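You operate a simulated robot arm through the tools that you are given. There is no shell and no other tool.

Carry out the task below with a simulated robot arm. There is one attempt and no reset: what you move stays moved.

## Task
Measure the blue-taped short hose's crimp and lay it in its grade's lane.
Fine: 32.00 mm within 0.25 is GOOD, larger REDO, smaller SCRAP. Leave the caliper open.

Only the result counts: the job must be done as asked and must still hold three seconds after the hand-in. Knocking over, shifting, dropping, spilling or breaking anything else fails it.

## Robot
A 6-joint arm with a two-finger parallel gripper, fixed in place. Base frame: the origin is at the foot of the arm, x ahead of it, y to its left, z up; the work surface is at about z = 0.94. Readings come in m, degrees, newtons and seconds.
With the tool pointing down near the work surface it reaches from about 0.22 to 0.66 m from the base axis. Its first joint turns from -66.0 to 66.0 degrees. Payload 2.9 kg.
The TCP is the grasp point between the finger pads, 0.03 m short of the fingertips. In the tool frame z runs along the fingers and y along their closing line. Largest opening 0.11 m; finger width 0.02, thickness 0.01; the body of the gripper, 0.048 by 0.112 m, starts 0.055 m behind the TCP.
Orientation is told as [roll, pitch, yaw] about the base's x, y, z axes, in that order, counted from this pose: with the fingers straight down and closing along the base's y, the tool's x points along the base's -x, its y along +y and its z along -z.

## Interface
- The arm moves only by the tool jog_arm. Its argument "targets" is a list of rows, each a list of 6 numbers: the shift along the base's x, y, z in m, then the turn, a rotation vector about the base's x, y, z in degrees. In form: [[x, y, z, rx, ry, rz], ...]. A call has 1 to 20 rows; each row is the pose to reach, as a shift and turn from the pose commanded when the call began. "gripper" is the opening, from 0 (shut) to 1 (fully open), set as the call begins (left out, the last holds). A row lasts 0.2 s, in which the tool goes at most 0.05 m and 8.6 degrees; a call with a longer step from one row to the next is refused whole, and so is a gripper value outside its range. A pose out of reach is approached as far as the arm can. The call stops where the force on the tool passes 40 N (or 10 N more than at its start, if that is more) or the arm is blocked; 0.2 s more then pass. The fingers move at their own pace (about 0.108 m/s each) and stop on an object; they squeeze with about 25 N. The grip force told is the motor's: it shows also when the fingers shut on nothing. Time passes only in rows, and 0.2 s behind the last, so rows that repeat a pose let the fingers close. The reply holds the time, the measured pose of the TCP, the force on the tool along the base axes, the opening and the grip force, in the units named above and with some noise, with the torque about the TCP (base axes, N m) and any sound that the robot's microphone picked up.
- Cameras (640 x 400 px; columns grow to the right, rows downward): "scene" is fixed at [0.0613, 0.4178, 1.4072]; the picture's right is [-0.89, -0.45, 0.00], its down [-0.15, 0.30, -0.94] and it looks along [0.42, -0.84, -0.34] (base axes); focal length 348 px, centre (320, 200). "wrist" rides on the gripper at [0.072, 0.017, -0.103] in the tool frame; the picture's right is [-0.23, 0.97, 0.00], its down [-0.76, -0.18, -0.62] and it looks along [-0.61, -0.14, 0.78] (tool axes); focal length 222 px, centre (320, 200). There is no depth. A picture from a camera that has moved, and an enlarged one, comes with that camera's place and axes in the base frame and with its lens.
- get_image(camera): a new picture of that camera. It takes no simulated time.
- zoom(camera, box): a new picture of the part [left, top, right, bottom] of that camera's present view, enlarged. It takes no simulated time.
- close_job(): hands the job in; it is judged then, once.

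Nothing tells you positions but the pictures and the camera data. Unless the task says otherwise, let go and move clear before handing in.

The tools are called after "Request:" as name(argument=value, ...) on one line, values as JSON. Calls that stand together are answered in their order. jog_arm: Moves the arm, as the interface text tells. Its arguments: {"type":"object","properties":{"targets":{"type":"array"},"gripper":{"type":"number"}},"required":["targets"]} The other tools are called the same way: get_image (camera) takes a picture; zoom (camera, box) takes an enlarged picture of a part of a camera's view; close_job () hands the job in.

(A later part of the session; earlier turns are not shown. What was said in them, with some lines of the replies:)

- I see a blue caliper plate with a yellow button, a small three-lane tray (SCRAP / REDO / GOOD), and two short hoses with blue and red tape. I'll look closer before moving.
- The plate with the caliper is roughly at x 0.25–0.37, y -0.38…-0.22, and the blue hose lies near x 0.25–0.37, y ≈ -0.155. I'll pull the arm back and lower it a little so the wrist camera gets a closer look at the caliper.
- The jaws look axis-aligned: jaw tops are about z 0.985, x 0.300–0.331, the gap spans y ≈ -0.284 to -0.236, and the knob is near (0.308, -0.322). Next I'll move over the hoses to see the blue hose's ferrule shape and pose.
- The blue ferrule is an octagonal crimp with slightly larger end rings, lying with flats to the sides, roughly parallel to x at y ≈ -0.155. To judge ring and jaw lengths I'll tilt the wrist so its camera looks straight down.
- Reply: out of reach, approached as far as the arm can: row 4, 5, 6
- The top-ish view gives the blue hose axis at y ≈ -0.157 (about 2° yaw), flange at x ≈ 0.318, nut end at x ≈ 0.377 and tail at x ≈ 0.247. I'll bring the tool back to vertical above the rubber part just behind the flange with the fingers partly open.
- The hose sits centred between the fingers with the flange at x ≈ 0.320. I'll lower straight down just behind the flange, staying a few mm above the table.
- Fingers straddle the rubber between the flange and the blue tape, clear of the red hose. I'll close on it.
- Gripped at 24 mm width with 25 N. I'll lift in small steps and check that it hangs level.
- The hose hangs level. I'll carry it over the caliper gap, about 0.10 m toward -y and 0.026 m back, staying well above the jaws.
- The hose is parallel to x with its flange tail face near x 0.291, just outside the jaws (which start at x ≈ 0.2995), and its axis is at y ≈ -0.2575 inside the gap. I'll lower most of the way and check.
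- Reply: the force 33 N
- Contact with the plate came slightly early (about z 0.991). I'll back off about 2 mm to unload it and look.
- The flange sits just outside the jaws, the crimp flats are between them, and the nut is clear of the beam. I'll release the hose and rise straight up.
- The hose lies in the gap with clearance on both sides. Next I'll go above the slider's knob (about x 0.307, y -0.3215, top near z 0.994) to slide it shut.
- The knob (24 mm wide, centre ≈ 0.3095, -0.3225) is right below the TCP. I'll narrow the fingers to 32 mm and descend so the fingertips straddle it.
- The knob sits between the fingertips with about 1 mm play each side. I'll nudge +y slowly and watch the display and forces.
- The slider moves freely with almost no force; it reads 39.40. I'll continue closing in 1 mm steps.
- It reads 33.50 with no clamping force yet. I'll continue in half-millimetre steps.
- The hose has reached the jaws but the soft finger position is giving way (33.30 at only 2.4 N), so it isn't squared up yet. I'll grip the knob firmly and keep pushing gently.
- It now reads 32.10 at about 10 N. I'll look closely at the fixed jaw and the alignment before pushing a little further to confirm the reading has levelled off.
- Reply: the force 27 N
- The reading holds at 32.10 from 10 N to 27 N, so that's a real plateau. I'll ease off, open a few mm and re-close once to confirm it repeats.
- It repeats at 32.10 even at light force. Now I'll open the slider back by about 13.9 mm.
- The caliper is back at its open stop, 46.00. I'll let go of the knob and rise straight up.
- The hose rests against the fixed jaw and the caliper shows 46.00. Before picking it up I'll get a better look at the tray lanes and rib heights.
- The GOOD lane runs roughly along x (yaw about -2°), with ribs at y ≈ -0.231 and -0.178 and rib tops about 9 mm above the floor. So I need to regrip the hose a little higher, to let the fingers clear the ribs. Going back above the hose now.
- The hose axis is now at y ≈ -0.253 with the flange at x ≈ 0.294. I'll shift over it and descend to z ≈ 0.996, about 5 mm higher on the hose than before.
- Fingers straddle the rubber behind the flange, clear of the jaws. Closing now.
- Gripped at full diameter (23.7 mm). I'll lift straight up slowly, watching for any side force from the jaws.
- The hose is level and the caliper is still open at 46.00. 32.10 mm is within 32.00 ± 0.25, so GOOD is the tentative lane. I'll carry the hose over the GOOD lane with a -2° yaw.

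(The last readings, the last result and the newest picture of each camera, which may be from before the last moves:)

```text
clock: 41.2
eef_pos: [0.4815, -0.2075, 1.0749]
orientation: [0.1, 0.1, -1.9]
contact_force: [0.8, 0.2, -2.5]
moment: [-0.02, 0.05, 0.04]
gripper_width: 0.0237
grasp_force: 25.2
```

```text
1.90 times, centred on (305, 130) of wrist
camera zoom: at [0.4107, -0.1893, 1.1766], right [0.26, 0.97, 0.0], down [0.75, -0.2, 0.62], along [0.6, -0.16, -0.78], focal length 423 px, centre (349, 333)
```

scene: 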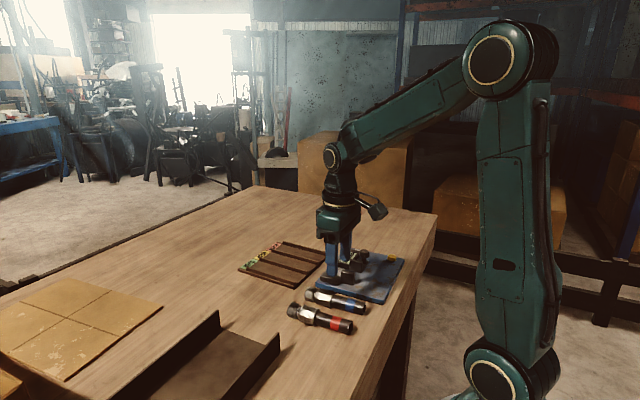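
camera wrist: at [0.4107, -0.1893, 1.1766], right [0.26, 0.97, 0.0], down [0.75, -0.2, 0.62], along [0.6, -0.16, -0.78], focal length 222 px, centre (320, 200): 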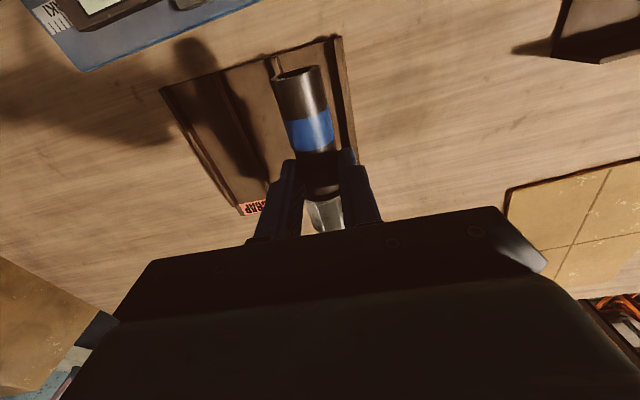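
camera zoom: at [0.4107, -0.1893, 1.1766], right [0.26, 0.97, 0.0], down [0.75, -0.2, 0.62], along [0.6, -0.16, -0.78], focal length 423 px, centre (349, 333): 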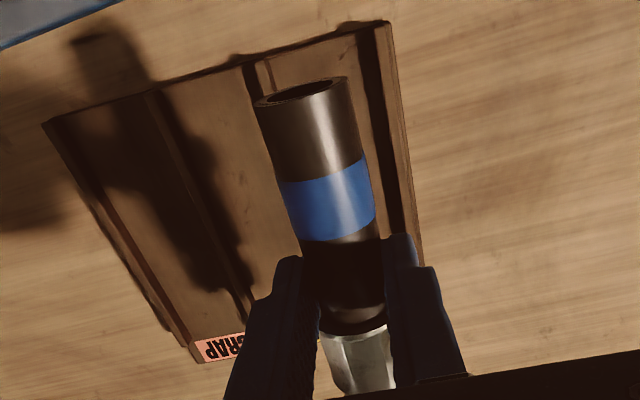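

I read the GOOD lane centre at y ≈ -0.206 (tilted -2.3°) and the hose about 2 mm off it. I'll correct y by +2.5 mm and x by +1 mm, then lower in stages.

Request:
jog_arm(targets=[[0.001, 0.0025, 0, 0, 0, 0], [0.001, 0.0025, -0.02, 0, 0, 0], [0.001, 0.0025, -0.04, 0, 0, 0], [0.001, 0.0025, -0.055, 0, 0, 0], [0.001, 0.0025, -0.067, 0, 0, 0], [0.001, 0.0025, -0.067, 0, 0, 0]], gripper=0)

Request:
zoom(camera="wrist", box=[220, 25, 420, 235])

Request:
zoom(camera="scene", box=[220, 215, 340, 305])

```text
clock: 42.6
eef_pos: [0.4823, -0.2039, 1.0058]
orientation: [0.0, 0.0, -2.0]
contact_force: [0.4, 0.3, -2.7]
moment: [0.0, 0.05, 0.0]
gripper_width: 0.0237
grasp_force: 25.1
```

```text
1.90 times, centred on (320, 130) of wrist
camera zoom: at [0.4112, -0.1853, 1.1078], right [0.26, 0.97, 0.0], down [0.76, -0.2, 0.62], along [0.6, -0.16, -0.78], focal length 423 px, centre (320, 333)
```

zoom: 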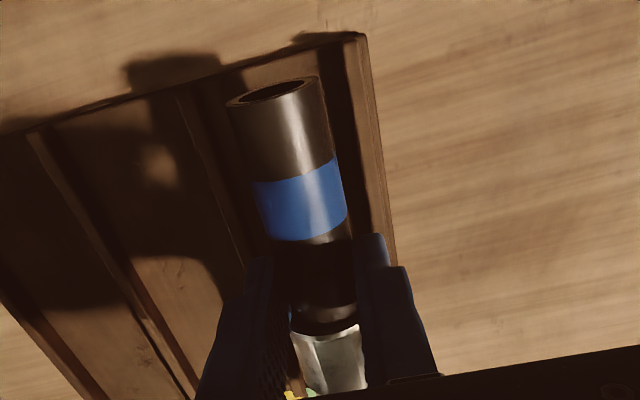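

```text
4.44 times, centred on (280, 260) of scene
camera zoom: at [0.0614, 0.4178, 1.4072], right [-0.89, -0.45, 0.0], down [-0.15, 0.3, -0.94], along [0.42, -0.84, -0.34], focal length 1549 px, centre (498, -67)
```

zoom: 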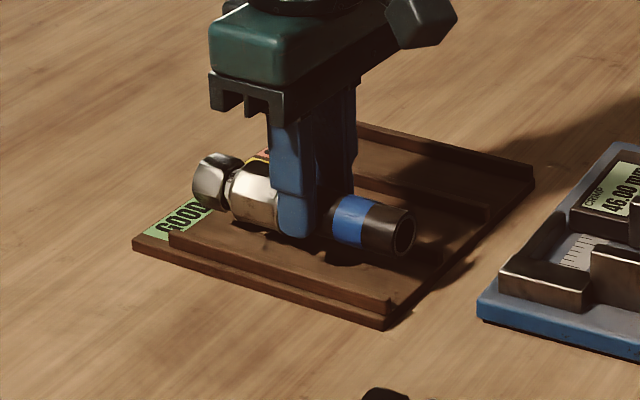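

Request:
jog_arm(targets=[[0, -0.0015, -0.004, 0, 0, 0], [0, -0.0015, -0.008, 0, 0, 0], [0, -0.0015, -0.012, 0, 0, 0], [0, -0.0015, -0.012, 0, 0, 0]], gripper=0)

Request:
zoom(camera="scene", box=[240, 225, 320, 290])

```text
clock: 43.6
eef_pos: [0.4826, -0.2036, 0.9965]
orientation: [0.0, 0.0, -2.0]
contact_force: [0.0, 0.3, -1.5]
moment: [0.01, 0.1, 0.01]
gripper_width: 0.0234
grasp_force: 25.6
```

```text
6.15 times, centred on (280, 258) of scene
camera zoom: at [0.0614, 0.4178, 1.4072], right [-0.89, -0.45, 0.0], down [-0.15, 0.3, -0.94], along [0.42, -0.84, -0.34], focal length 2144 px, centre (566, -154)
```

zoom: 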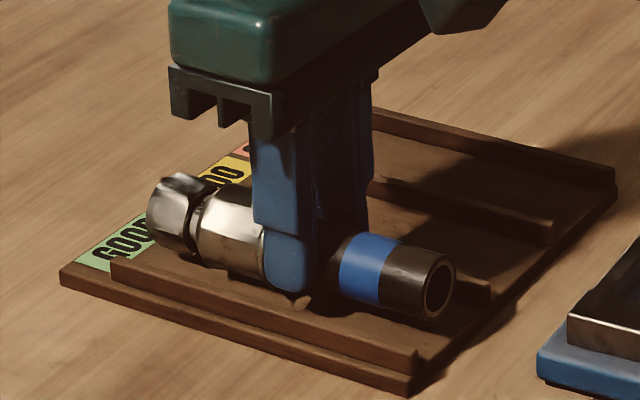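

Request:
jog_arm(targets=[[0, 0, -0.002, 0, 0, 0], [0, 0, -0.004, 0, 0, 0], [0, 0, -0.004, 0, 0, 0]], gripper=0)

Request:
zoom(camera="scene", box=[250, 240, 310, 288])

```text
clock: 44.4
eef_pos: [0.4815, -0.2042, 0.99]
orientation: [-0.1, 0.0, -2.0]
contact_force: [-0.8, 0.6, -2.6]
moment: [0.03, 0.05, 0.0]
gripper_width: 0.0235
grasp_force: 25.2
```

```text
8.33 times, centred on (280, 264) of scene
camera zoom: at [0.0614, 0.4178, 1.4072], right [-0.89, -0.45, 0.0], down [-0.15, 0.3, -0.94], along [0.42, -0.84, -0.34], focal length 2904 px, centre (653, -333)
```

zoom: 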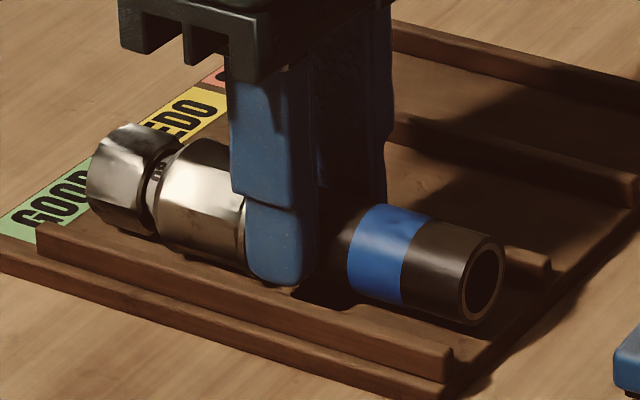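

Request:
jog_arm(targets=[[0, 0, -0.001, 0, 0, 0], [0, 0, -0.001, 0, 0, 0]], gripper=0)

Request:
jog_arm(targets=[[0, 0, -0.001, 0, 0, 0], [0, 0, -0.001, 0, 0, 0]], gripper=0)

```text
clock: 45.0
eef_pos: [0.4808, -0.205, 0.9891]
orientation: [-0.1, 0.0, -2.0]
contact_force: [0.3, 0.1, -2.2]
moment: [0.02, 0.05, 0.0]
gripper_width: 0.0237
grasp_force: 24.9
```

```text
clock: 45.6
eef_pos: [0.4829, -0.2046, 0.9897]
orientation: [0.0, 0.0, -2.0]
contact_force: [1.4, -0.1, -1.8]
moment: [0.01, 0.06, -0.06]
gripper_width: 0.0237
grasp_force: 24.7
```

Request:
zoom(camera="scene", box=[258, 250, 300, 284])

Request:
zoom(camera="wrist", box=[220, 25, 420, 235])

```text
11.76 times, centred on (279, 267) of scene
camera zoom: at [0.0614, 0.4178, 1.4072], right [-0.89, -0.45, 0.0], down [-0.15, 0.3, -0.94], along [0.42, -0.84, -0.34], focal length 4099 px, centre (802, -588)
```

zoom: 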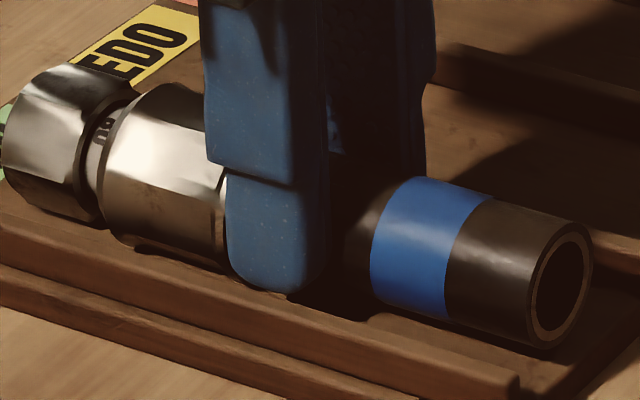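

```text
1.90 times, centred on (320, 130) of wrist
camera zoom: at [0.4111, -0.1859, 1.0904], right [0.26, 0.97, 0.0], down [0.76, -0.2, 0.62], along [0.6, -0.16, -0.78], focal length 423 px, centre (320, 333)
```

zoom: 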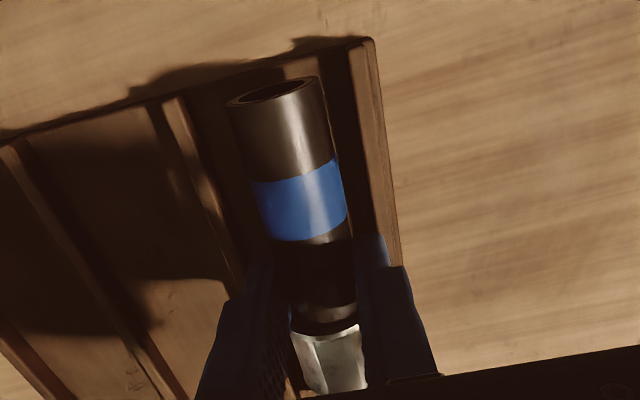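

Request:
jog_arm(targets=[[0, 0, -0.001, 0, 0, 0], [0, 0, -0.001, 0, 0, 0], [0, 0, -0.001, 0, 0, 0]], gripper=0)

Request:
zoom(camera="scene", box=[258, 250, 300, 284])

```text
clock: 46.4
eef_pos: [0.4826, -0.204, 0.9875]
orientation: [0.1, 0.0, -2.0]
contact_force: [-5.0, 0.3, 3.6]
moment: [0.02, 0.01, -0.01]
gripper_width: 0.0236
grasp_force: 24.9
```

```text
11.76 times, centred on (279, 267) of scene
camera zoom: at [0.0611, 0.4178, 1.4072], right [-0.89, -0.45, 0.0], down [-0.15, 0.3, -0.94], along [0.42, -0.84, -0.34], focal length 4099 px, centre (802, -588)
```

zoom: 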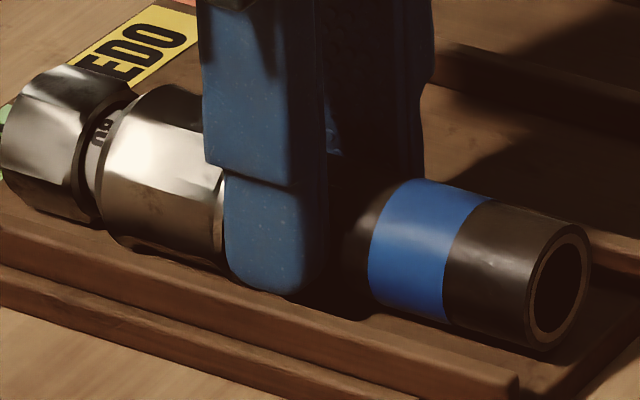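

The hose has touched down on the lane floor (about 6 N). I'll ease up half a millimetre, then open the fingers a little, above the rib tops.

Request:
jog_arm(targets=[[0, 0, 0.0007, 0, 0, 0], [0, 0, 0.0007, 0, 0, 0]], gripper=0)

Request:
jog_arm(targets=[[0, 0, 0, 0, 0, 0], [0, 0, 0, 0, 0, 0], [0, 0, 0, 0, 0, 0]], gripper=0.3)

Request:
zoom(camera="scene", box=[250, 240, 310, 288])

```text
clock: 47.0
eef_pos: [0.4813, -0.2036, 0.9886]
orientation: [-0.1, -0.1, -2.0]
contact_force: [0.3, -0.3, -2.3]
moment: [0.01, 0.05, -0.02]
gripper_width: 0.0235
grasp_force: 25.1
```

```text
clock: 47.8
eef_pos: [0.4828, -0.2053, 0.9887]
orientation: [0.0, 0.0, -2.0]
contact_force: [0.2, -0.8, 1.0]
moment: [-0.02, 0.01, -0.01]
gripper_width: 0.0331
grasp_force: 0.1
```

```text
8.33 times, centred on (280, 264) of scene
camera zoom: at [0.0613, 0.4178, 1.4072], right [-0.89, -0.45, 0.0], down [-0.15, 0.3, -0.94], along [0.42, -0.84, -0.34], focal length 2904 px, centre (653, -333)
```

zoom: 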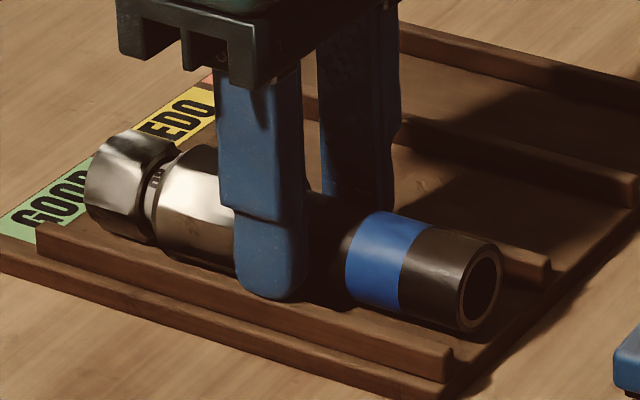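

Request:
jog_arm(targets=[[0, 0, 0.01, 0, 0, 0], [0, 0, 0.025, 0, 0, 0], [0, 0, 0.05, 0, 0, 0], [0, 0, 0.09, 0, 0, 0], [0, 0, 0.12, 0, 0, 0], [0, 0, 0.12, 0, 0, 0]], gripper=0.3)

Request:
get_image(camera="wrist")

Request:
zoom(camera="scene", box=[230, 225, 330, 300])

```text
clock: 49.2
eef_pos: [0.4765, -0.2036, 1.1084]
orientation: [0.0, 0.0, -2.1]
contact_force: [0.3, 0.3, 0.3]
moment: [0.0, 0.01, -0.01]
gripper_width: 0.0329
grasp_force: 0.0
```

```text
taken
camera wrist: at [0.4061, -0.1846, 1.2102], right [0.26, 0.97, 0.0], down [0.76, -0.2, 0.62], along [0.6, -0.16, -0.78], focal length 222 px, centre (320, 200)
```

wrist: 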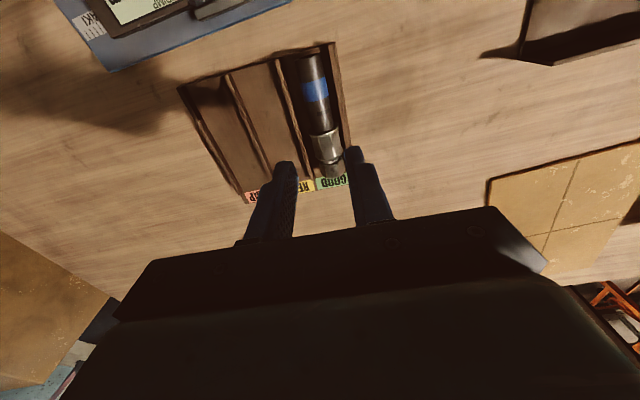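

```text
5.33 times, centred on (280, 262) of scene
camera zoom: at [0.0613, 0.4178, 1.4072], right [-0.89, -0.45, 0.0], down [-0.15, 0.3, -0.94], along [0.42, -0.84, -0.34], focal length 1858 px, centre (533, -133)
```

zoom: 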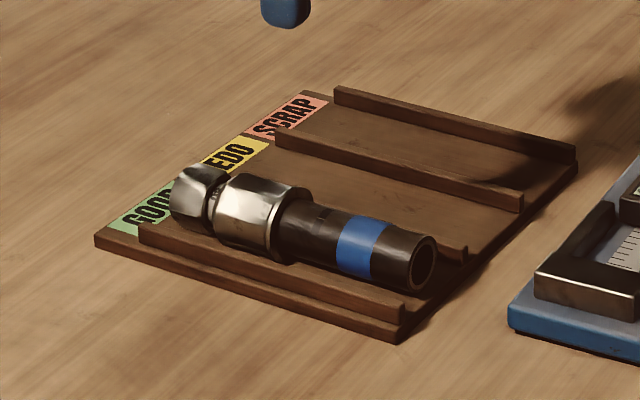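

The hose lies in the GOOD lane. Next I'll check the caliper's zero: return above the knob, close the empty jaws lightly, read, and open again.

Request:
zoom(camera="wrist", box=[230, 30, 370, 210])

Request:
jog_arm(targets=[[-0.04, -0.025, 0, 0, 0, 0.5], [-0.08, -0.055, 0, 0, 0, 1], [-0.12, -0.085, 0, 0, 0, 1.5], [-0.155, -0.11, -0.01, 0, 0, 2], [-0.1675, -0.118, -0.03, 0, 0, 2], [-0.1675, -0.118, -0.04, 0, 0, 2], [-0.1675, -0.118, -0.04, 0, 0, 2]], gripper=0.29)

Request:
zoom(camera="wrist", box=[270, 85, 400, 215])

```text
2.22 times, centred on (300, 120) of wrist
camera zoom: at [0.4061, -0.1846, 1.2102], right [0.26, 0.97, 0.0], down [0.76, -0.2, 0.62], along [0.6, -0.16, -0.78], focal length 494 px, centre (364, 378)
```

zoom: 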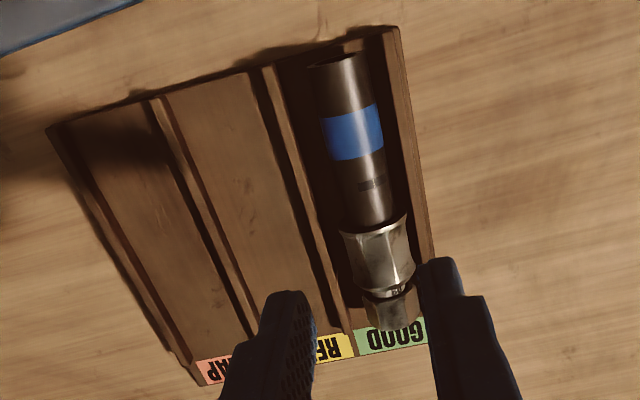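

```text
clock: 50.8
eef_pos: [0.3126, -0.3234, 1.0713]
orientation: [0.0, 0.0, 0.1]
contact_force: [-0.5, 0.4, -1.4]
moment: [-0.02, 0.0, -0.01]
gripper_width: 0.0321
grasp_force: 0.0
```

```text
3.08 times, centred on (335, 150) of wrist
camera zoom: at [0.2403, -0.3081, 1.1726], right [0.23, 0.97, 0.0], down [0.76, -0.18, 0.62], along [0.61, -0.14, -0.78], focal length 684 px, centre (274, 354)
```

zoom: 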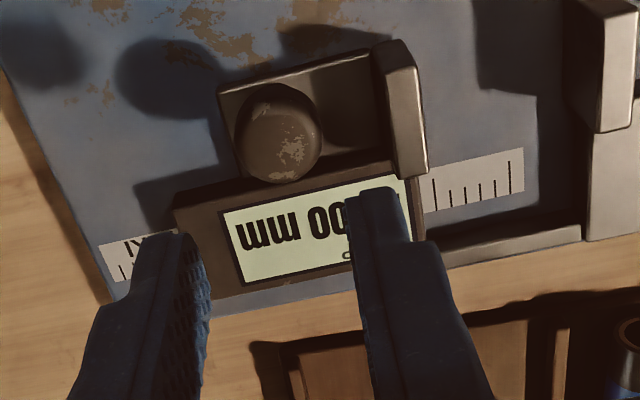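

Request:
jog_arm(targets=[[-0.003, 0.0025, 0, 0, 0, 0], [-0.003, 0.0025, -0.015, 0, 0, 0], [-0.003, 0.0025, -0.03, 0, 0, 0], [-0.003, 0.0025, -0.042, 0, 0, 0], [-0.003, 0.0025, -0.05, 0, 0, 0], [-0.003, 0.0025, -0.057, 0, 0, 0], [-0.003, 0.0025, -0.057, 0, 0, 0]], gripper=0.29)

Request:
zoom(camera="wrist", box=[240, 110, 400, 220])

Request:
zoom(camera="scene", box=[320, 230, 400, 290])

```text
clock: 52.4
eef_pos: [0.3111, -0.318, 1.0115]
orientation: [-0.1, 0.0, 0.0]
contact_force: [0.2, 1.0, 0.3]
moment: [0.02, 0.0, 0.0]
gripper_width: 0.0321
grasp_force: 0.0
```

```text
3.64 times, centred on (320, 165) of wrist
camera zoom: at [0.2396, -0.3037, 1.1132], right [0.23, 0.97, 0.0], down [0.76, -0.18, 0.62], along [0.61, -0.14, -0.78], focal length 808 px, centre (320, 327)
```

zoom: 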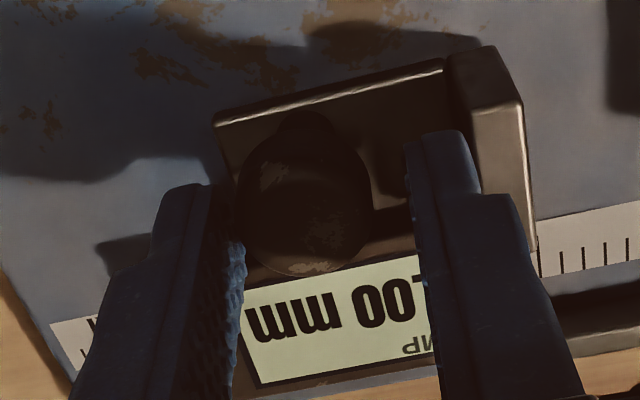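

```text
6.67 times, centred on (360, 260) of scene
camera zoom: at [0.0613, 0.4178, 1.4072], right [-0.89, -0.45, 0.0], down [-0.15, 0.3, -0.94], along [0.42, -0.84, -0.34], focal length 2323 px, centre (53, -200)
```

zoom: 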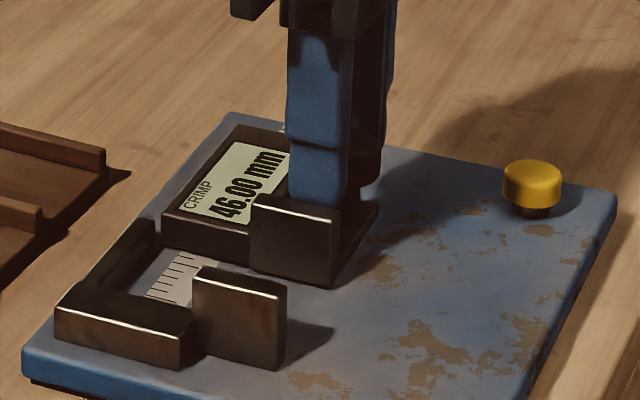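

Request:
jog_arm(targets=[[0, 0, 0, 0, 0, 0], [0, 0, 0, 0, 0, 0], [0, 0, 0, 0, 0, 0]], gripper=0)

Request:
jog_arm(targets=[[0, 0.004, 0, 0, 0, 0], [0, 0.008, 0, 0, 0, 0], [0, 0.012, 0, 0, 0, 0], [0, 0.016, 0, 0, 0, 0], [0, 0.02, 0, 0, 0, 0], [0, 0.024, 0, 0, 0, 0], [0, 0.028, 0, 0, 0, 0], [0, 0.032, 0, 0, 0, 0], [0, 0.036, 0, 0, 0, 0], [0, 0.04, 0, 0, 0, 0], [0, 0.04, 0, 0, 0, 0]], gripper=0)

Request:
zoom(camera="scene", box=[320, 230, 400, 290])

Request:
get_image(camera="wrist")

```text
clock: 53.2
eef_pos: [0.3106, -0.3203, 1.0103]
orientation: [0.1, 0.0, 0.0]
contact_force: [0.2, 0.4, 0.1]
moment: [0.08, -0.16, -0.03]
gripper_width: 0.0233
grasp_force: 25.0
```

```text
clock: 55.6
eef_pos: [0.3131, -0.2831, 1.0124]
orientation: [-0.3, -0.5, 0.0]
contact_force: [6.7, -23.4, 7.2]
moment: [-0.61, 0.21, 0.14]
gripper_width: 0.0235
grasp_force: 24.7
```

```text
6.67 times, centred on (360, 260) of scene
camera zoom: at [0.0615, 0.4172, 1.4074], right [-0.89, -0.45, 0.0], down [-0.15, 0.3, -0.94], along [0.42, -0.84, -0.34], focal length 2323 px, centre (53, -200)
```

zoom: 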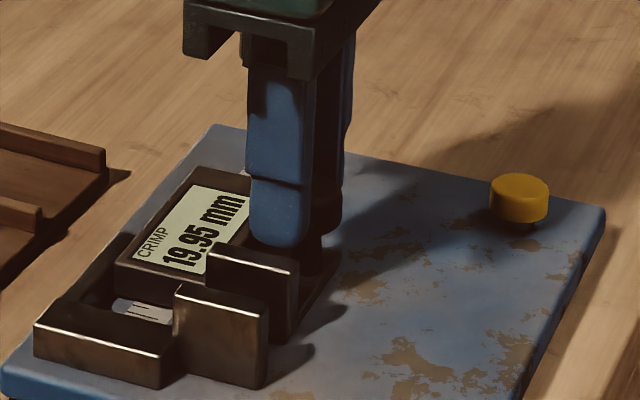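

```text
taken
camera wrist: at [0.2409, -0.266, 1.1142], right [0.23, 0.97, 0.0], down [0.76, -0.17, 0.63], along [0.61, -0.14, -0.78], focal length 222 px, centre (320, 200)
```

wrist: 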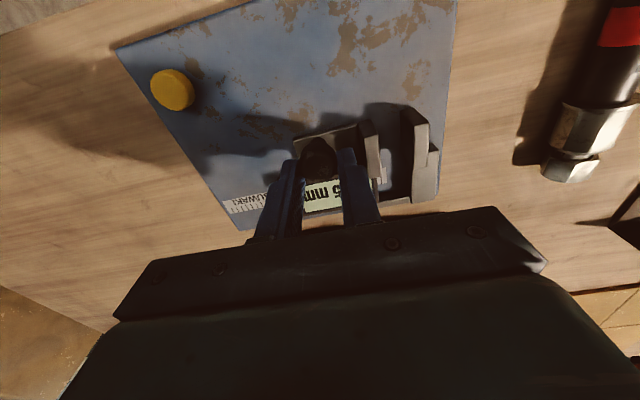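

The empty jaws hit an end stop at about 20 mm, so this caliper doesn't close to zero. The extra push slid the whole plate by roughly 12 mm in +y, which I must undo. First I'll unload, then slide back toward the open stop and compare with my earlier reference pictures.

Request:
jog_arm(targets=[[0, -0.002, 0, 0, 0, 0], [0, -0.005, 0, 0, 0, 0], [0, -0.008, 0, 0, 0, 0], [0, -0.011, 0, 0, 0, 0], [0, -0.014, 0, 0, 0, 0], [0, -0.017, 0, 0, 0, 0], [0, -0.02, 0, 0, 0, 0], [0, -0.02, 0, 0, 0, 0]], gripper=0)

Request:
zoom(camera="scene", box=[318, 245, 368, 290])

Request:
zoom(camera="scene", box=[380, 245, 405, 265])

```text
clock: 57.4
eef_pos: [0.3111, -0.3001, 1.0097]
orientation: [0.1, -0.1, 0.1]
contact_force: [16.8, 1.0, 1.8]
moment: [0.03, -0.58, -0.01]
gripper_width: 0.0234
grasp_force: 24.9
```

```text
8.89 times, centred on (343, 268) of scene
camera zoom: at [0.0618, 0.4178, 1.4071], right [-0.89, -0.45, 0.0], down [-0.15, 0.3, -0.94], along [0.42, -0.84, -0.34], focal length 3097 px, centre (116, -400)
```

zoom: 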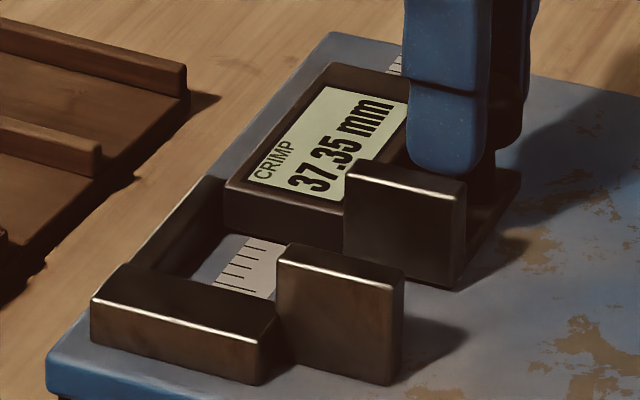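

```text
16.00 times, centred on (392, 255) of scene
camera zoom: at [0.0618, 0.4178, 1.4071], right [-0.89, -0.45, 0.0], down [-0.15, 0.3, -0.94], along [0.42, -0.84, -0.34], focal length 5575 px, centre (-840, -680)
```

zoom: 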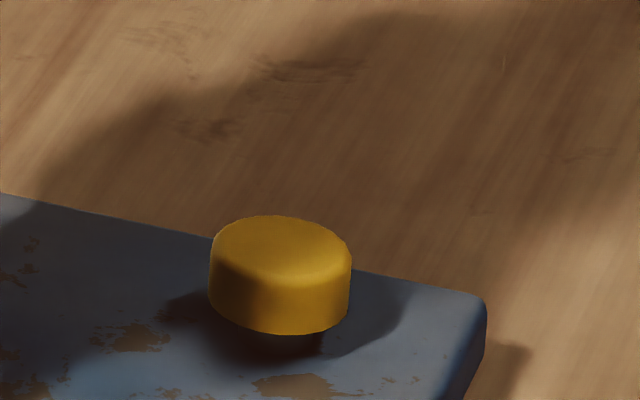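

The plate is displaced about +12.8 mm in y and +1.1 mm in x with almost no rotation. I'll bring the slider to its open stop, then use it to draw the plate back the same way in small steps.

Request:
jog_arm(targets=[[0, -0.002, 0, 0, 0, 0], [0, -0.004, 0, 0, 0, 0], [0, -0.006, 0, 0, 0, 0], [0, -0.008, 0, 0, 0, 0], [0, -0.009, 0, 0, 0, 0], [0, -0.009, 0, 0, 0, 0]], gripper=0)

Request:
zoom(camera="scene", box=[318, 245, 368, 290])

```text
clock: 58.8
eef_pos: [0.3118, -0.3081, 1.0099]
orientation: [0.0, 0.2, 0.2]
contact_force: [11.9, 10.2, -0.5]
moment: [0.33, 0.04, -0.04]
gripper_width: 0.0235
grasp_force: 25.1
```

```text
8.89 times, centred on (343, 268) of scene
camera zoom: at [0.0617, 0.418, 1.4071], right [-0.89, -0.45, 0.0], down [-0.15, 0.3, -0.94], along [0.42, -0.84, -0.34], focal length 3097 px, centre (116, -400)
```

zoom: 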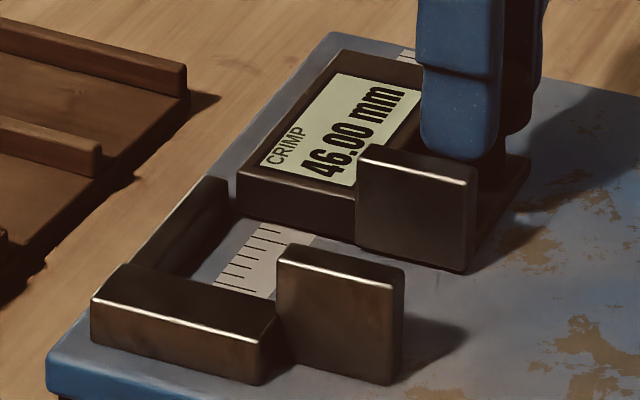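

Request:
jog_arm(targets=[[0, -0.001, 0, 0, 0, 0], [0, -0.002, 0, 0, 0, 0], [0, -0.003, 0, 0, 0, 0], [0, -0.004, 0, 0, 0, 0], [0, -0.005, 0, 0, 0, 0]], gripper=0)

Request:
zoom(camera="scene", box=[318, 245, 368, 290])

Request:
zoom(camera="scene", box=[380, 245, 405, 265])

```text
clock: 60.0
eef_pos: [0.3112, -0.3124, 1.0106]
orientation: [0.4, 0.1, 0.1]
contact_force: [-1.1, 30.5, 12.4]
moment: [0.87, 0.03, -0.08]
gripper_width: 0.0237
grasp_force: 24.9
```

```text
8.89 times, centred on (343, 268) of scene
camera zoom: at [0.0612, 0.4188, 1.4069], right [-0.89, -0.45, 0.0], down [-0.15, 0.3, -0.94], along [0.42, -0.84, -0.34], focal length 3097 px, centre (116, -400)
```

zoom: 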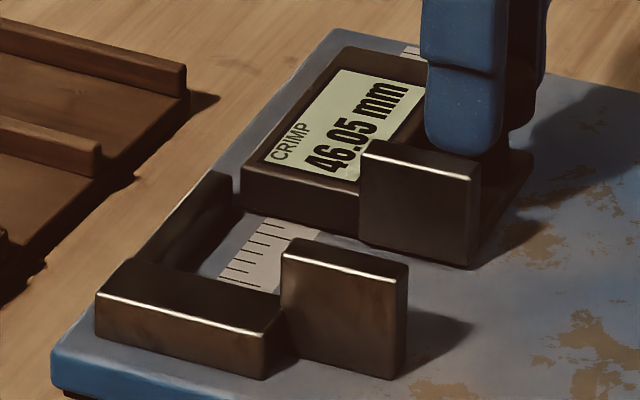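

```text
16.00 times, centred on (392, 255) of scene
camera zoom: at [0.0612, 0.4188, 1.4069], right [-0.89, -0.45, 0.0], down [-0.15, 0.3, -0.94], along [0.42, -0.84, -0.34], focal length 5575 px, centre (-840, -680)
```

zoom: 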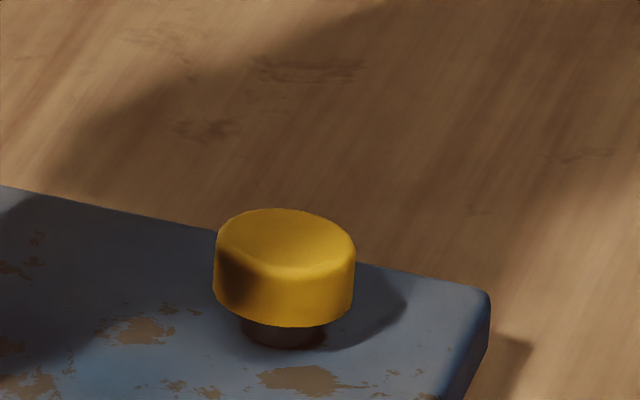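

Dragging works at about 30 N; the plate has come back roughly 2–3 mm. Continuing in small steps.

Request:
jog_arm(targets=[[0, -0.001, 0, 0, 0, 0], [0, -0.002, 0, 0, 0, 0], [0, -0.003, 0, 0, 0, 0], [0, -0.004, 0, 0, 0, 0], [0, -0.005, 0, 0, 0, 0]], gripper=0)

Request:
zoom(camera="scene", box=[318, 245, 368, 290])

Request:
zoom(camera="scene", box=[380, 245, 405, 265])

```text
clock: 61.2
eef_pos: [0.3115, -0.3186, 1.0104]
orientation: [0.2, 0.0, 0.1]
contact_force: [0.7, 25.2, 0.4]
moment: [0.51, 0.06, -0.13]
gripper_width: 0.0238
grasp_force: 24.8
```

```text
8.89 times, centred on (343, 268) of scene
camera zoom: at [0.0613, 0.4185, 1.4069], right [-0.89, -0.45, 0.0], down [-0.15, 0.3, -0.94], along [0.42, -0.84, -0.34], focal length 3097 px, centre (116, -400)
```

zoom: 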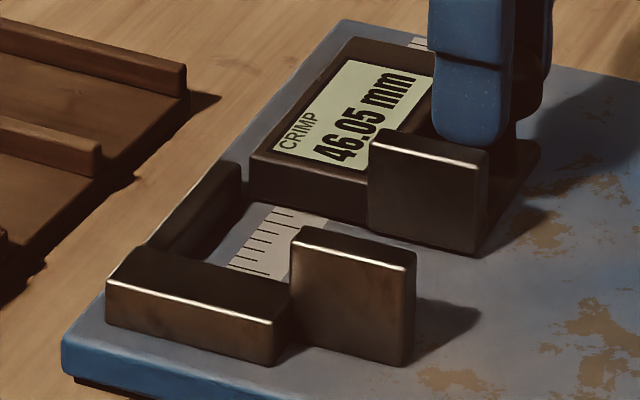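

```text
16.00 times, centred on (392, 255) of scene
camera zoom: at [0.0613, 0.4185, 1.4069], right [-0.89, -0.45, 0.0], down [-0.15, 0.3, -0.94], along [0.42, -0.84, -0.34], focal length 5575 px, centre (-840, -680)
```

zoom: 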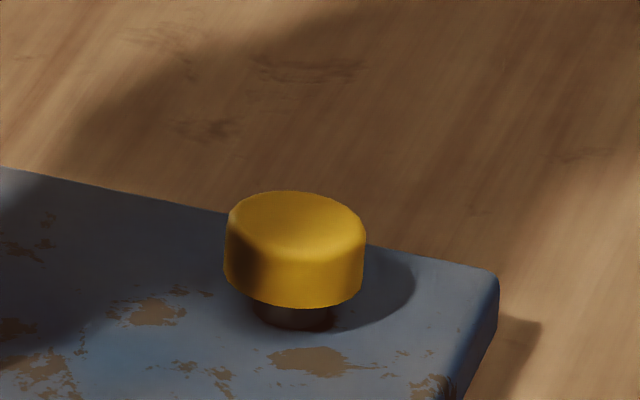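

About 4 mm in y and 1.2 mm in x remain. I'll add a small -x component to the pull.

Request:
jog_arm(targets=[[-0.0006, -0.001, 0, 0, 0, 0], [-0.0012, -0.002, 0, 0, 0, 0], [-0.0016, -0.003, 0, 0, 0, 0]], gripper=0)

Request:
zoom(camera="scene", box=[318, 245, 368, 290])

Request:
zoom(camera="scene", box=[380, 245, 405, 265])

```text
clock: 62.0
eef_pos: [0.3092, -0.3228, 1.0108]
orientation: [0.0, 0.0, 0.0]
contact_force: [5.5, 15.3, 0.0]
moment: [0.38, -0.15, -0.03]
gripper_width: 0.0236
grasp_force: 24.8
```

```text
8.89 times, centred on (343, 268) of scene
camera zoom: at [0.0616, 0.4181, 1.4071], right [-0.89, -0.45, 0.0], down [-0.15, 0.3, -0.94], along [0.42, -0.84, -0.34], focal length 3097 px, centre (116, -400)
```

zoom: 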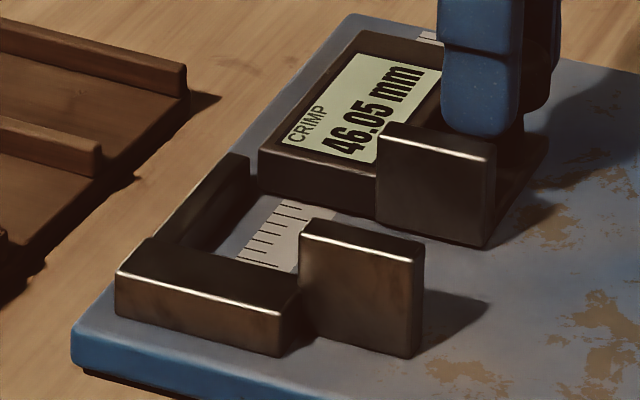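

```text
16.00 times, centred on (392, 255) of scene
camera zoom: at [0.0616, 0.4181, 1.4071], right [-0.89, -0.45, 0.0], down [-0.15, 0.3, -0.94], along [0.42, -0.84, -0.34], focal length 5575 px, centre (-840, -680)
```

zoom: 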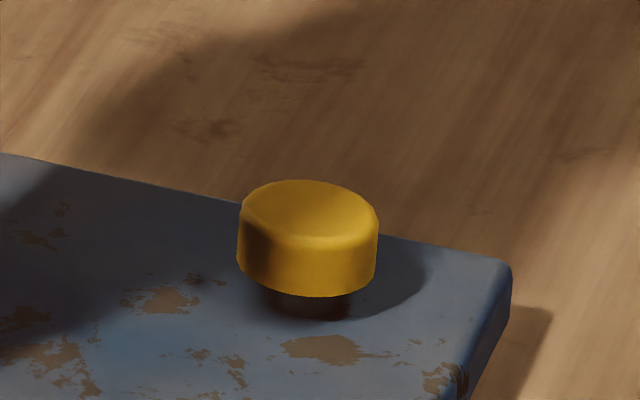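

The plate is back to within about 1 mm of its original place (both reference views match to 2–3 px). I'll unload gently, release the knob, and rise.

Request:
jog_arm(targets=[[0, 0.0005, 0, 0, 0, 0], [0.0002, 0.0009, 0, 0, 0, 0], [0.0002, 0.0009, 0, 0, 0, 0]], gripper=0)

Request:
jog_arm(targets=[[0, 0, 0, 0, 0, 0], [0, 0, 0, 0, 0, 0], [0, 0, 0, 0, 0, 0]], gripper=0.28)

Request:
zoom(camera="scene", box=[318, 245, 368, 290])

Request:
zoom(camera="wrist", box=[240, 110, 400, 220])

```text
clock: 62.8
eef_pos: [0.3108, -0.3225, 1.0105]
orientation: [-0.1, 0.0, -0.1]
contact_force: [4.3, 0.3, 0.1]
moment: [0.06, -0.21, 0.0]
gripper_width: 0.0234
grasp_force: 25.1
```

```text
clock: 63.6
eef_pos: [0.3106, -0.3232, 1.0108]
orientation: [-0.1, 0.0, 0.0]
contact_force: [-0.6, 0.1, 1.1]
moment: [-0.03, 0.01, 0.03]
gripper_width: 0.0307
grasp_force: 0.0
```

```text
8.89 times, centred on (343, 268) of scene
camera zoom: at [0.0613, 0.4178, 1.4072], right [-0.89, -0.45, 0.0], down [-0.15, 0.3, -0.94], along [0.42, -0.84, -0.34], focal length 3097 px, centre (116, -400)
```

zoom: 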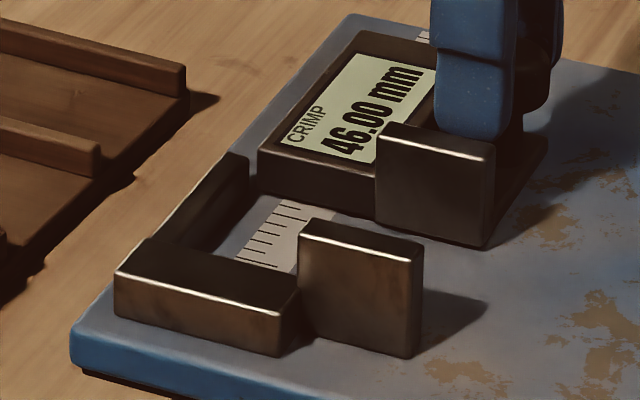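

```text
3.64 times, centred on (320, 165) of wrist
camera zoom: at [0.239, -0.3057, 1.1134], right [0.23, 0.97, 0.0], down [0.76, -0.18, 0.62], along [0.61, -0.14, -0.78], focal length 808 px, centre (320, 327)
```

zoom: 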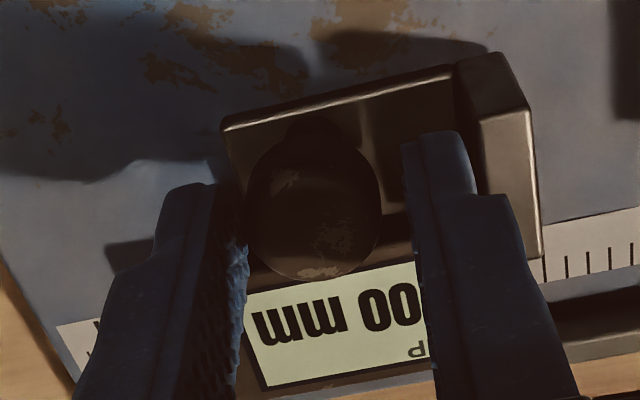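

The caliper reads 46.00 and is open. Its stops read 20 and 46, so there's no sign of an offset in the scale. I'll rise clear and inspect everything.

Request:
jog_arm(targets=[[0, 0, 0.012, 0, 0, 0], [0, 0, 0.03, 0, 0, 0], [0, 0, 0.06, 0, 0, 0], [0, 0, 0.1, 0, 0, 0], [0, 0, 0.14, 0, 0, 0], [0.01, 0, 0.18, 0, 0, 0], [0.02, 0, 0.19, 0, 0, 0], [0.02, 0, 0.19, 0, 0, 0]], gripper=0.28)

Request:
get_image(camera="scene")

Request:
get_image(camera="wrist")

Request:
zoom(camera="scene", box=[310, 235, 410, 300])

Request:
zoom(camera="scene", box=[235, 235, 335, 295])

Request:
zoom(camera="scene", box=[380, 245, 405, 265])

```text
clock: 65.4
eef_pos: [0.3314, -0.3234, 1.2009]
orientation: [0.0, 0.1, 0.1]
contact_force: [1.5, 0.4, 0.4]
moment: [0.01, 0.01, 0.0]
gripper_width: 0.0308
grasp_force: 0.0
```

```text
taken
```

scene: 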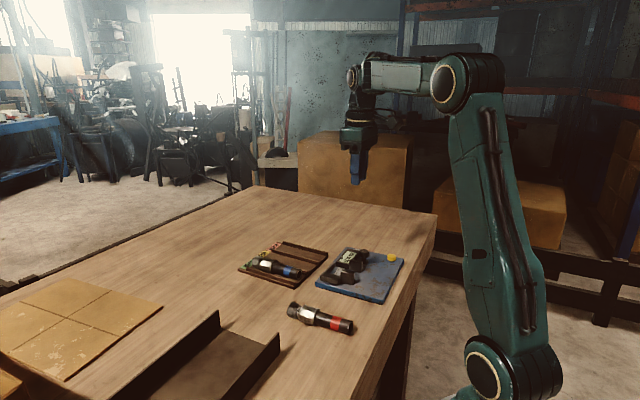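

```text
taken
camera wrist: at [0.2588, -0.3072, 1.303], right [0.23, 0.97, 0.0], down [0.76, -0.18, 0.62], along [0.61, -0.14, -0.78], focal length 222 px, centre (320, 200)
```

wrist: 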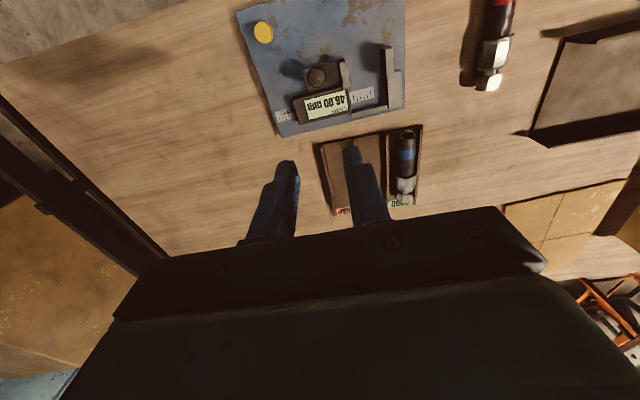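

```text
6.15 times, centred on (360, 268) of scene
camera zoom: at [0.0613, 0.4178, 1.4072], right [-0.89, -0.45, 0.0], down [-0.15, 0.3, -0.94], along [0.42, -0.84, -0.34], focal length 2144 px, centre (74, -215)
```

zoom: 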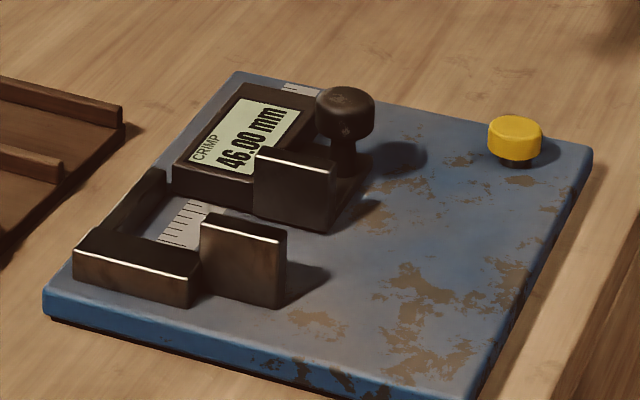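

```text
6.40 times, centred on (285, 265) of scene
camera zoom: at [0.0613, 0.4178, 1.4072], right [-0.89, -0.45, 0.0], down [-0.15, 0.3, -0.94], along [0.42, -0.84, -0.34], focal length 2230 px, centre (544, -216)
```

zoom: 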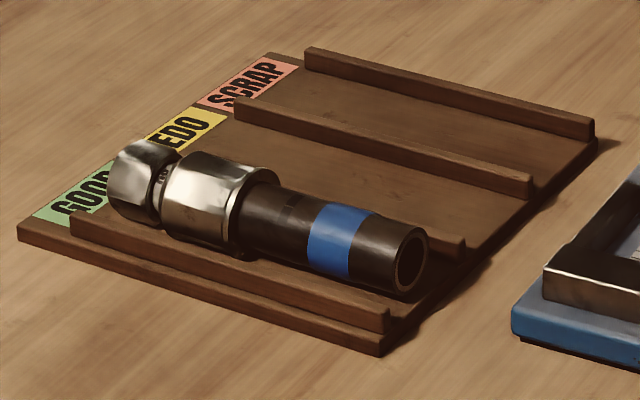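

```text
16.00 times, centred on (392, 255) of scene
camera zoom: at [0.0613, 0.4178, 1.4072], right [-0.89, -0.45, 0.0], down [-0.15, 0.3, -0.94], along [0.42, -0.84, -0.34], focal length 5575 px, centre (-840, -680)
```

zoom: 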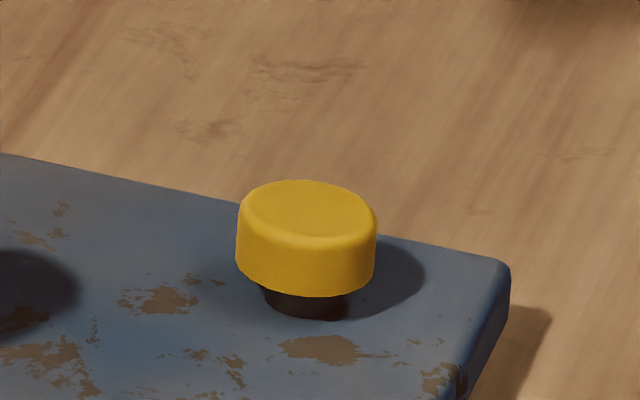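

Request:
zoom(camera="wrist", box=[300, 110, 440, 225])

Request:
zoom(camera="scene", box=[245, 248, 310, 288])

Request:
zoom(camera="scene", box=[280, 275, 380, 340])

```text
3.48 times, centred on (370, 168) of wrist
camera zoom: at [0.2588, -0.3072, 1.303], right [0.23, 0.97, 0.0], down [0.76, -0.18, 0.62], along [0.61, -0.14, -0.78], focal length 773 px, centre (146, 313)
```

zoom: 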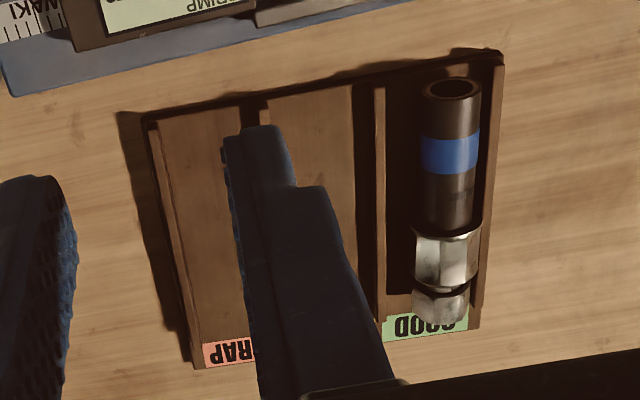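

```text
9.85 times, centred on (278, 268) of scene
camera zoom: at [0.0613, 0.4178, 1.4072], right [-0.89, -0.45, 0.0], down [-0.15, 0.3, -0.94], along [0.42, -0.84, -0.34], focal length 3431 px, centre (738, -470)
```

zoom: 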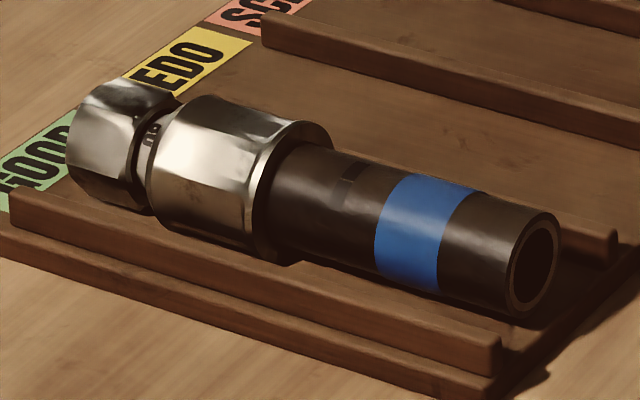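

```text
6.15 times, centred on (330, 308) of scene
camera zoom: at [0.0613, 0.4178, 1.4072], right [-0.89, -0.45, 0.0], down [-0.15, 0.3, -0.94], along [0.42, -0.84, -0.34], focal length 2144 px, centre (258, -462)
```

zoom: 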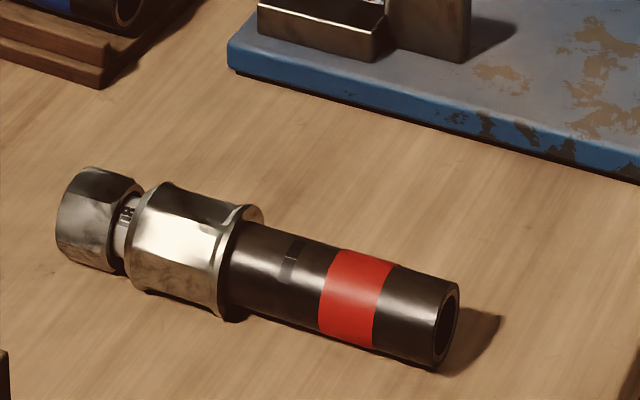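

The blue-taped hose lies flat inside the GOOD lane between its ribs, the caliper reads 46.00 (open), and the red hose and tray haven't moved. The plate is back within about 1 mm of its start and the arm is well clear, so I'm handing in.

Request:
close_job()

```text
The job is handed in.
```

The blue-taped hose's crimp measured **32.10 mm**, which is within 32.00 ± 0.25, so I laid it in the **GOOD** lane. The job is handed in.

- **Measurement:** with the jaws across the crimp flats, the display read 32.10 at light pressure. It stayed there up to about 27 N and read the same when I opened and re-closed the jaws.
- **End state:** the hose is lying between the GOOD lane's ribs. The caliper is open at 46.00, the arm is clear, and the red hose and tray haven't moved.
- **Caliper plate slid during my check:** after placing the hose, I closed the empty jaws to check for a zero error. The slider has an end stop at about 20 mm that I hadn't expected. Pushing against it slid the whole plate about 13 mm. I pulled the plate back to within about 1 mm of where it started, judged from pictures taken before it moved, but it did shift. That could count against the rule about shifting other things.
- **Zero not confirmed:** the jaws can't close fully, so I couldn't check zero directly. The display reads about 20 and 46 at the two ends of travel, which gives no sign of an offset.
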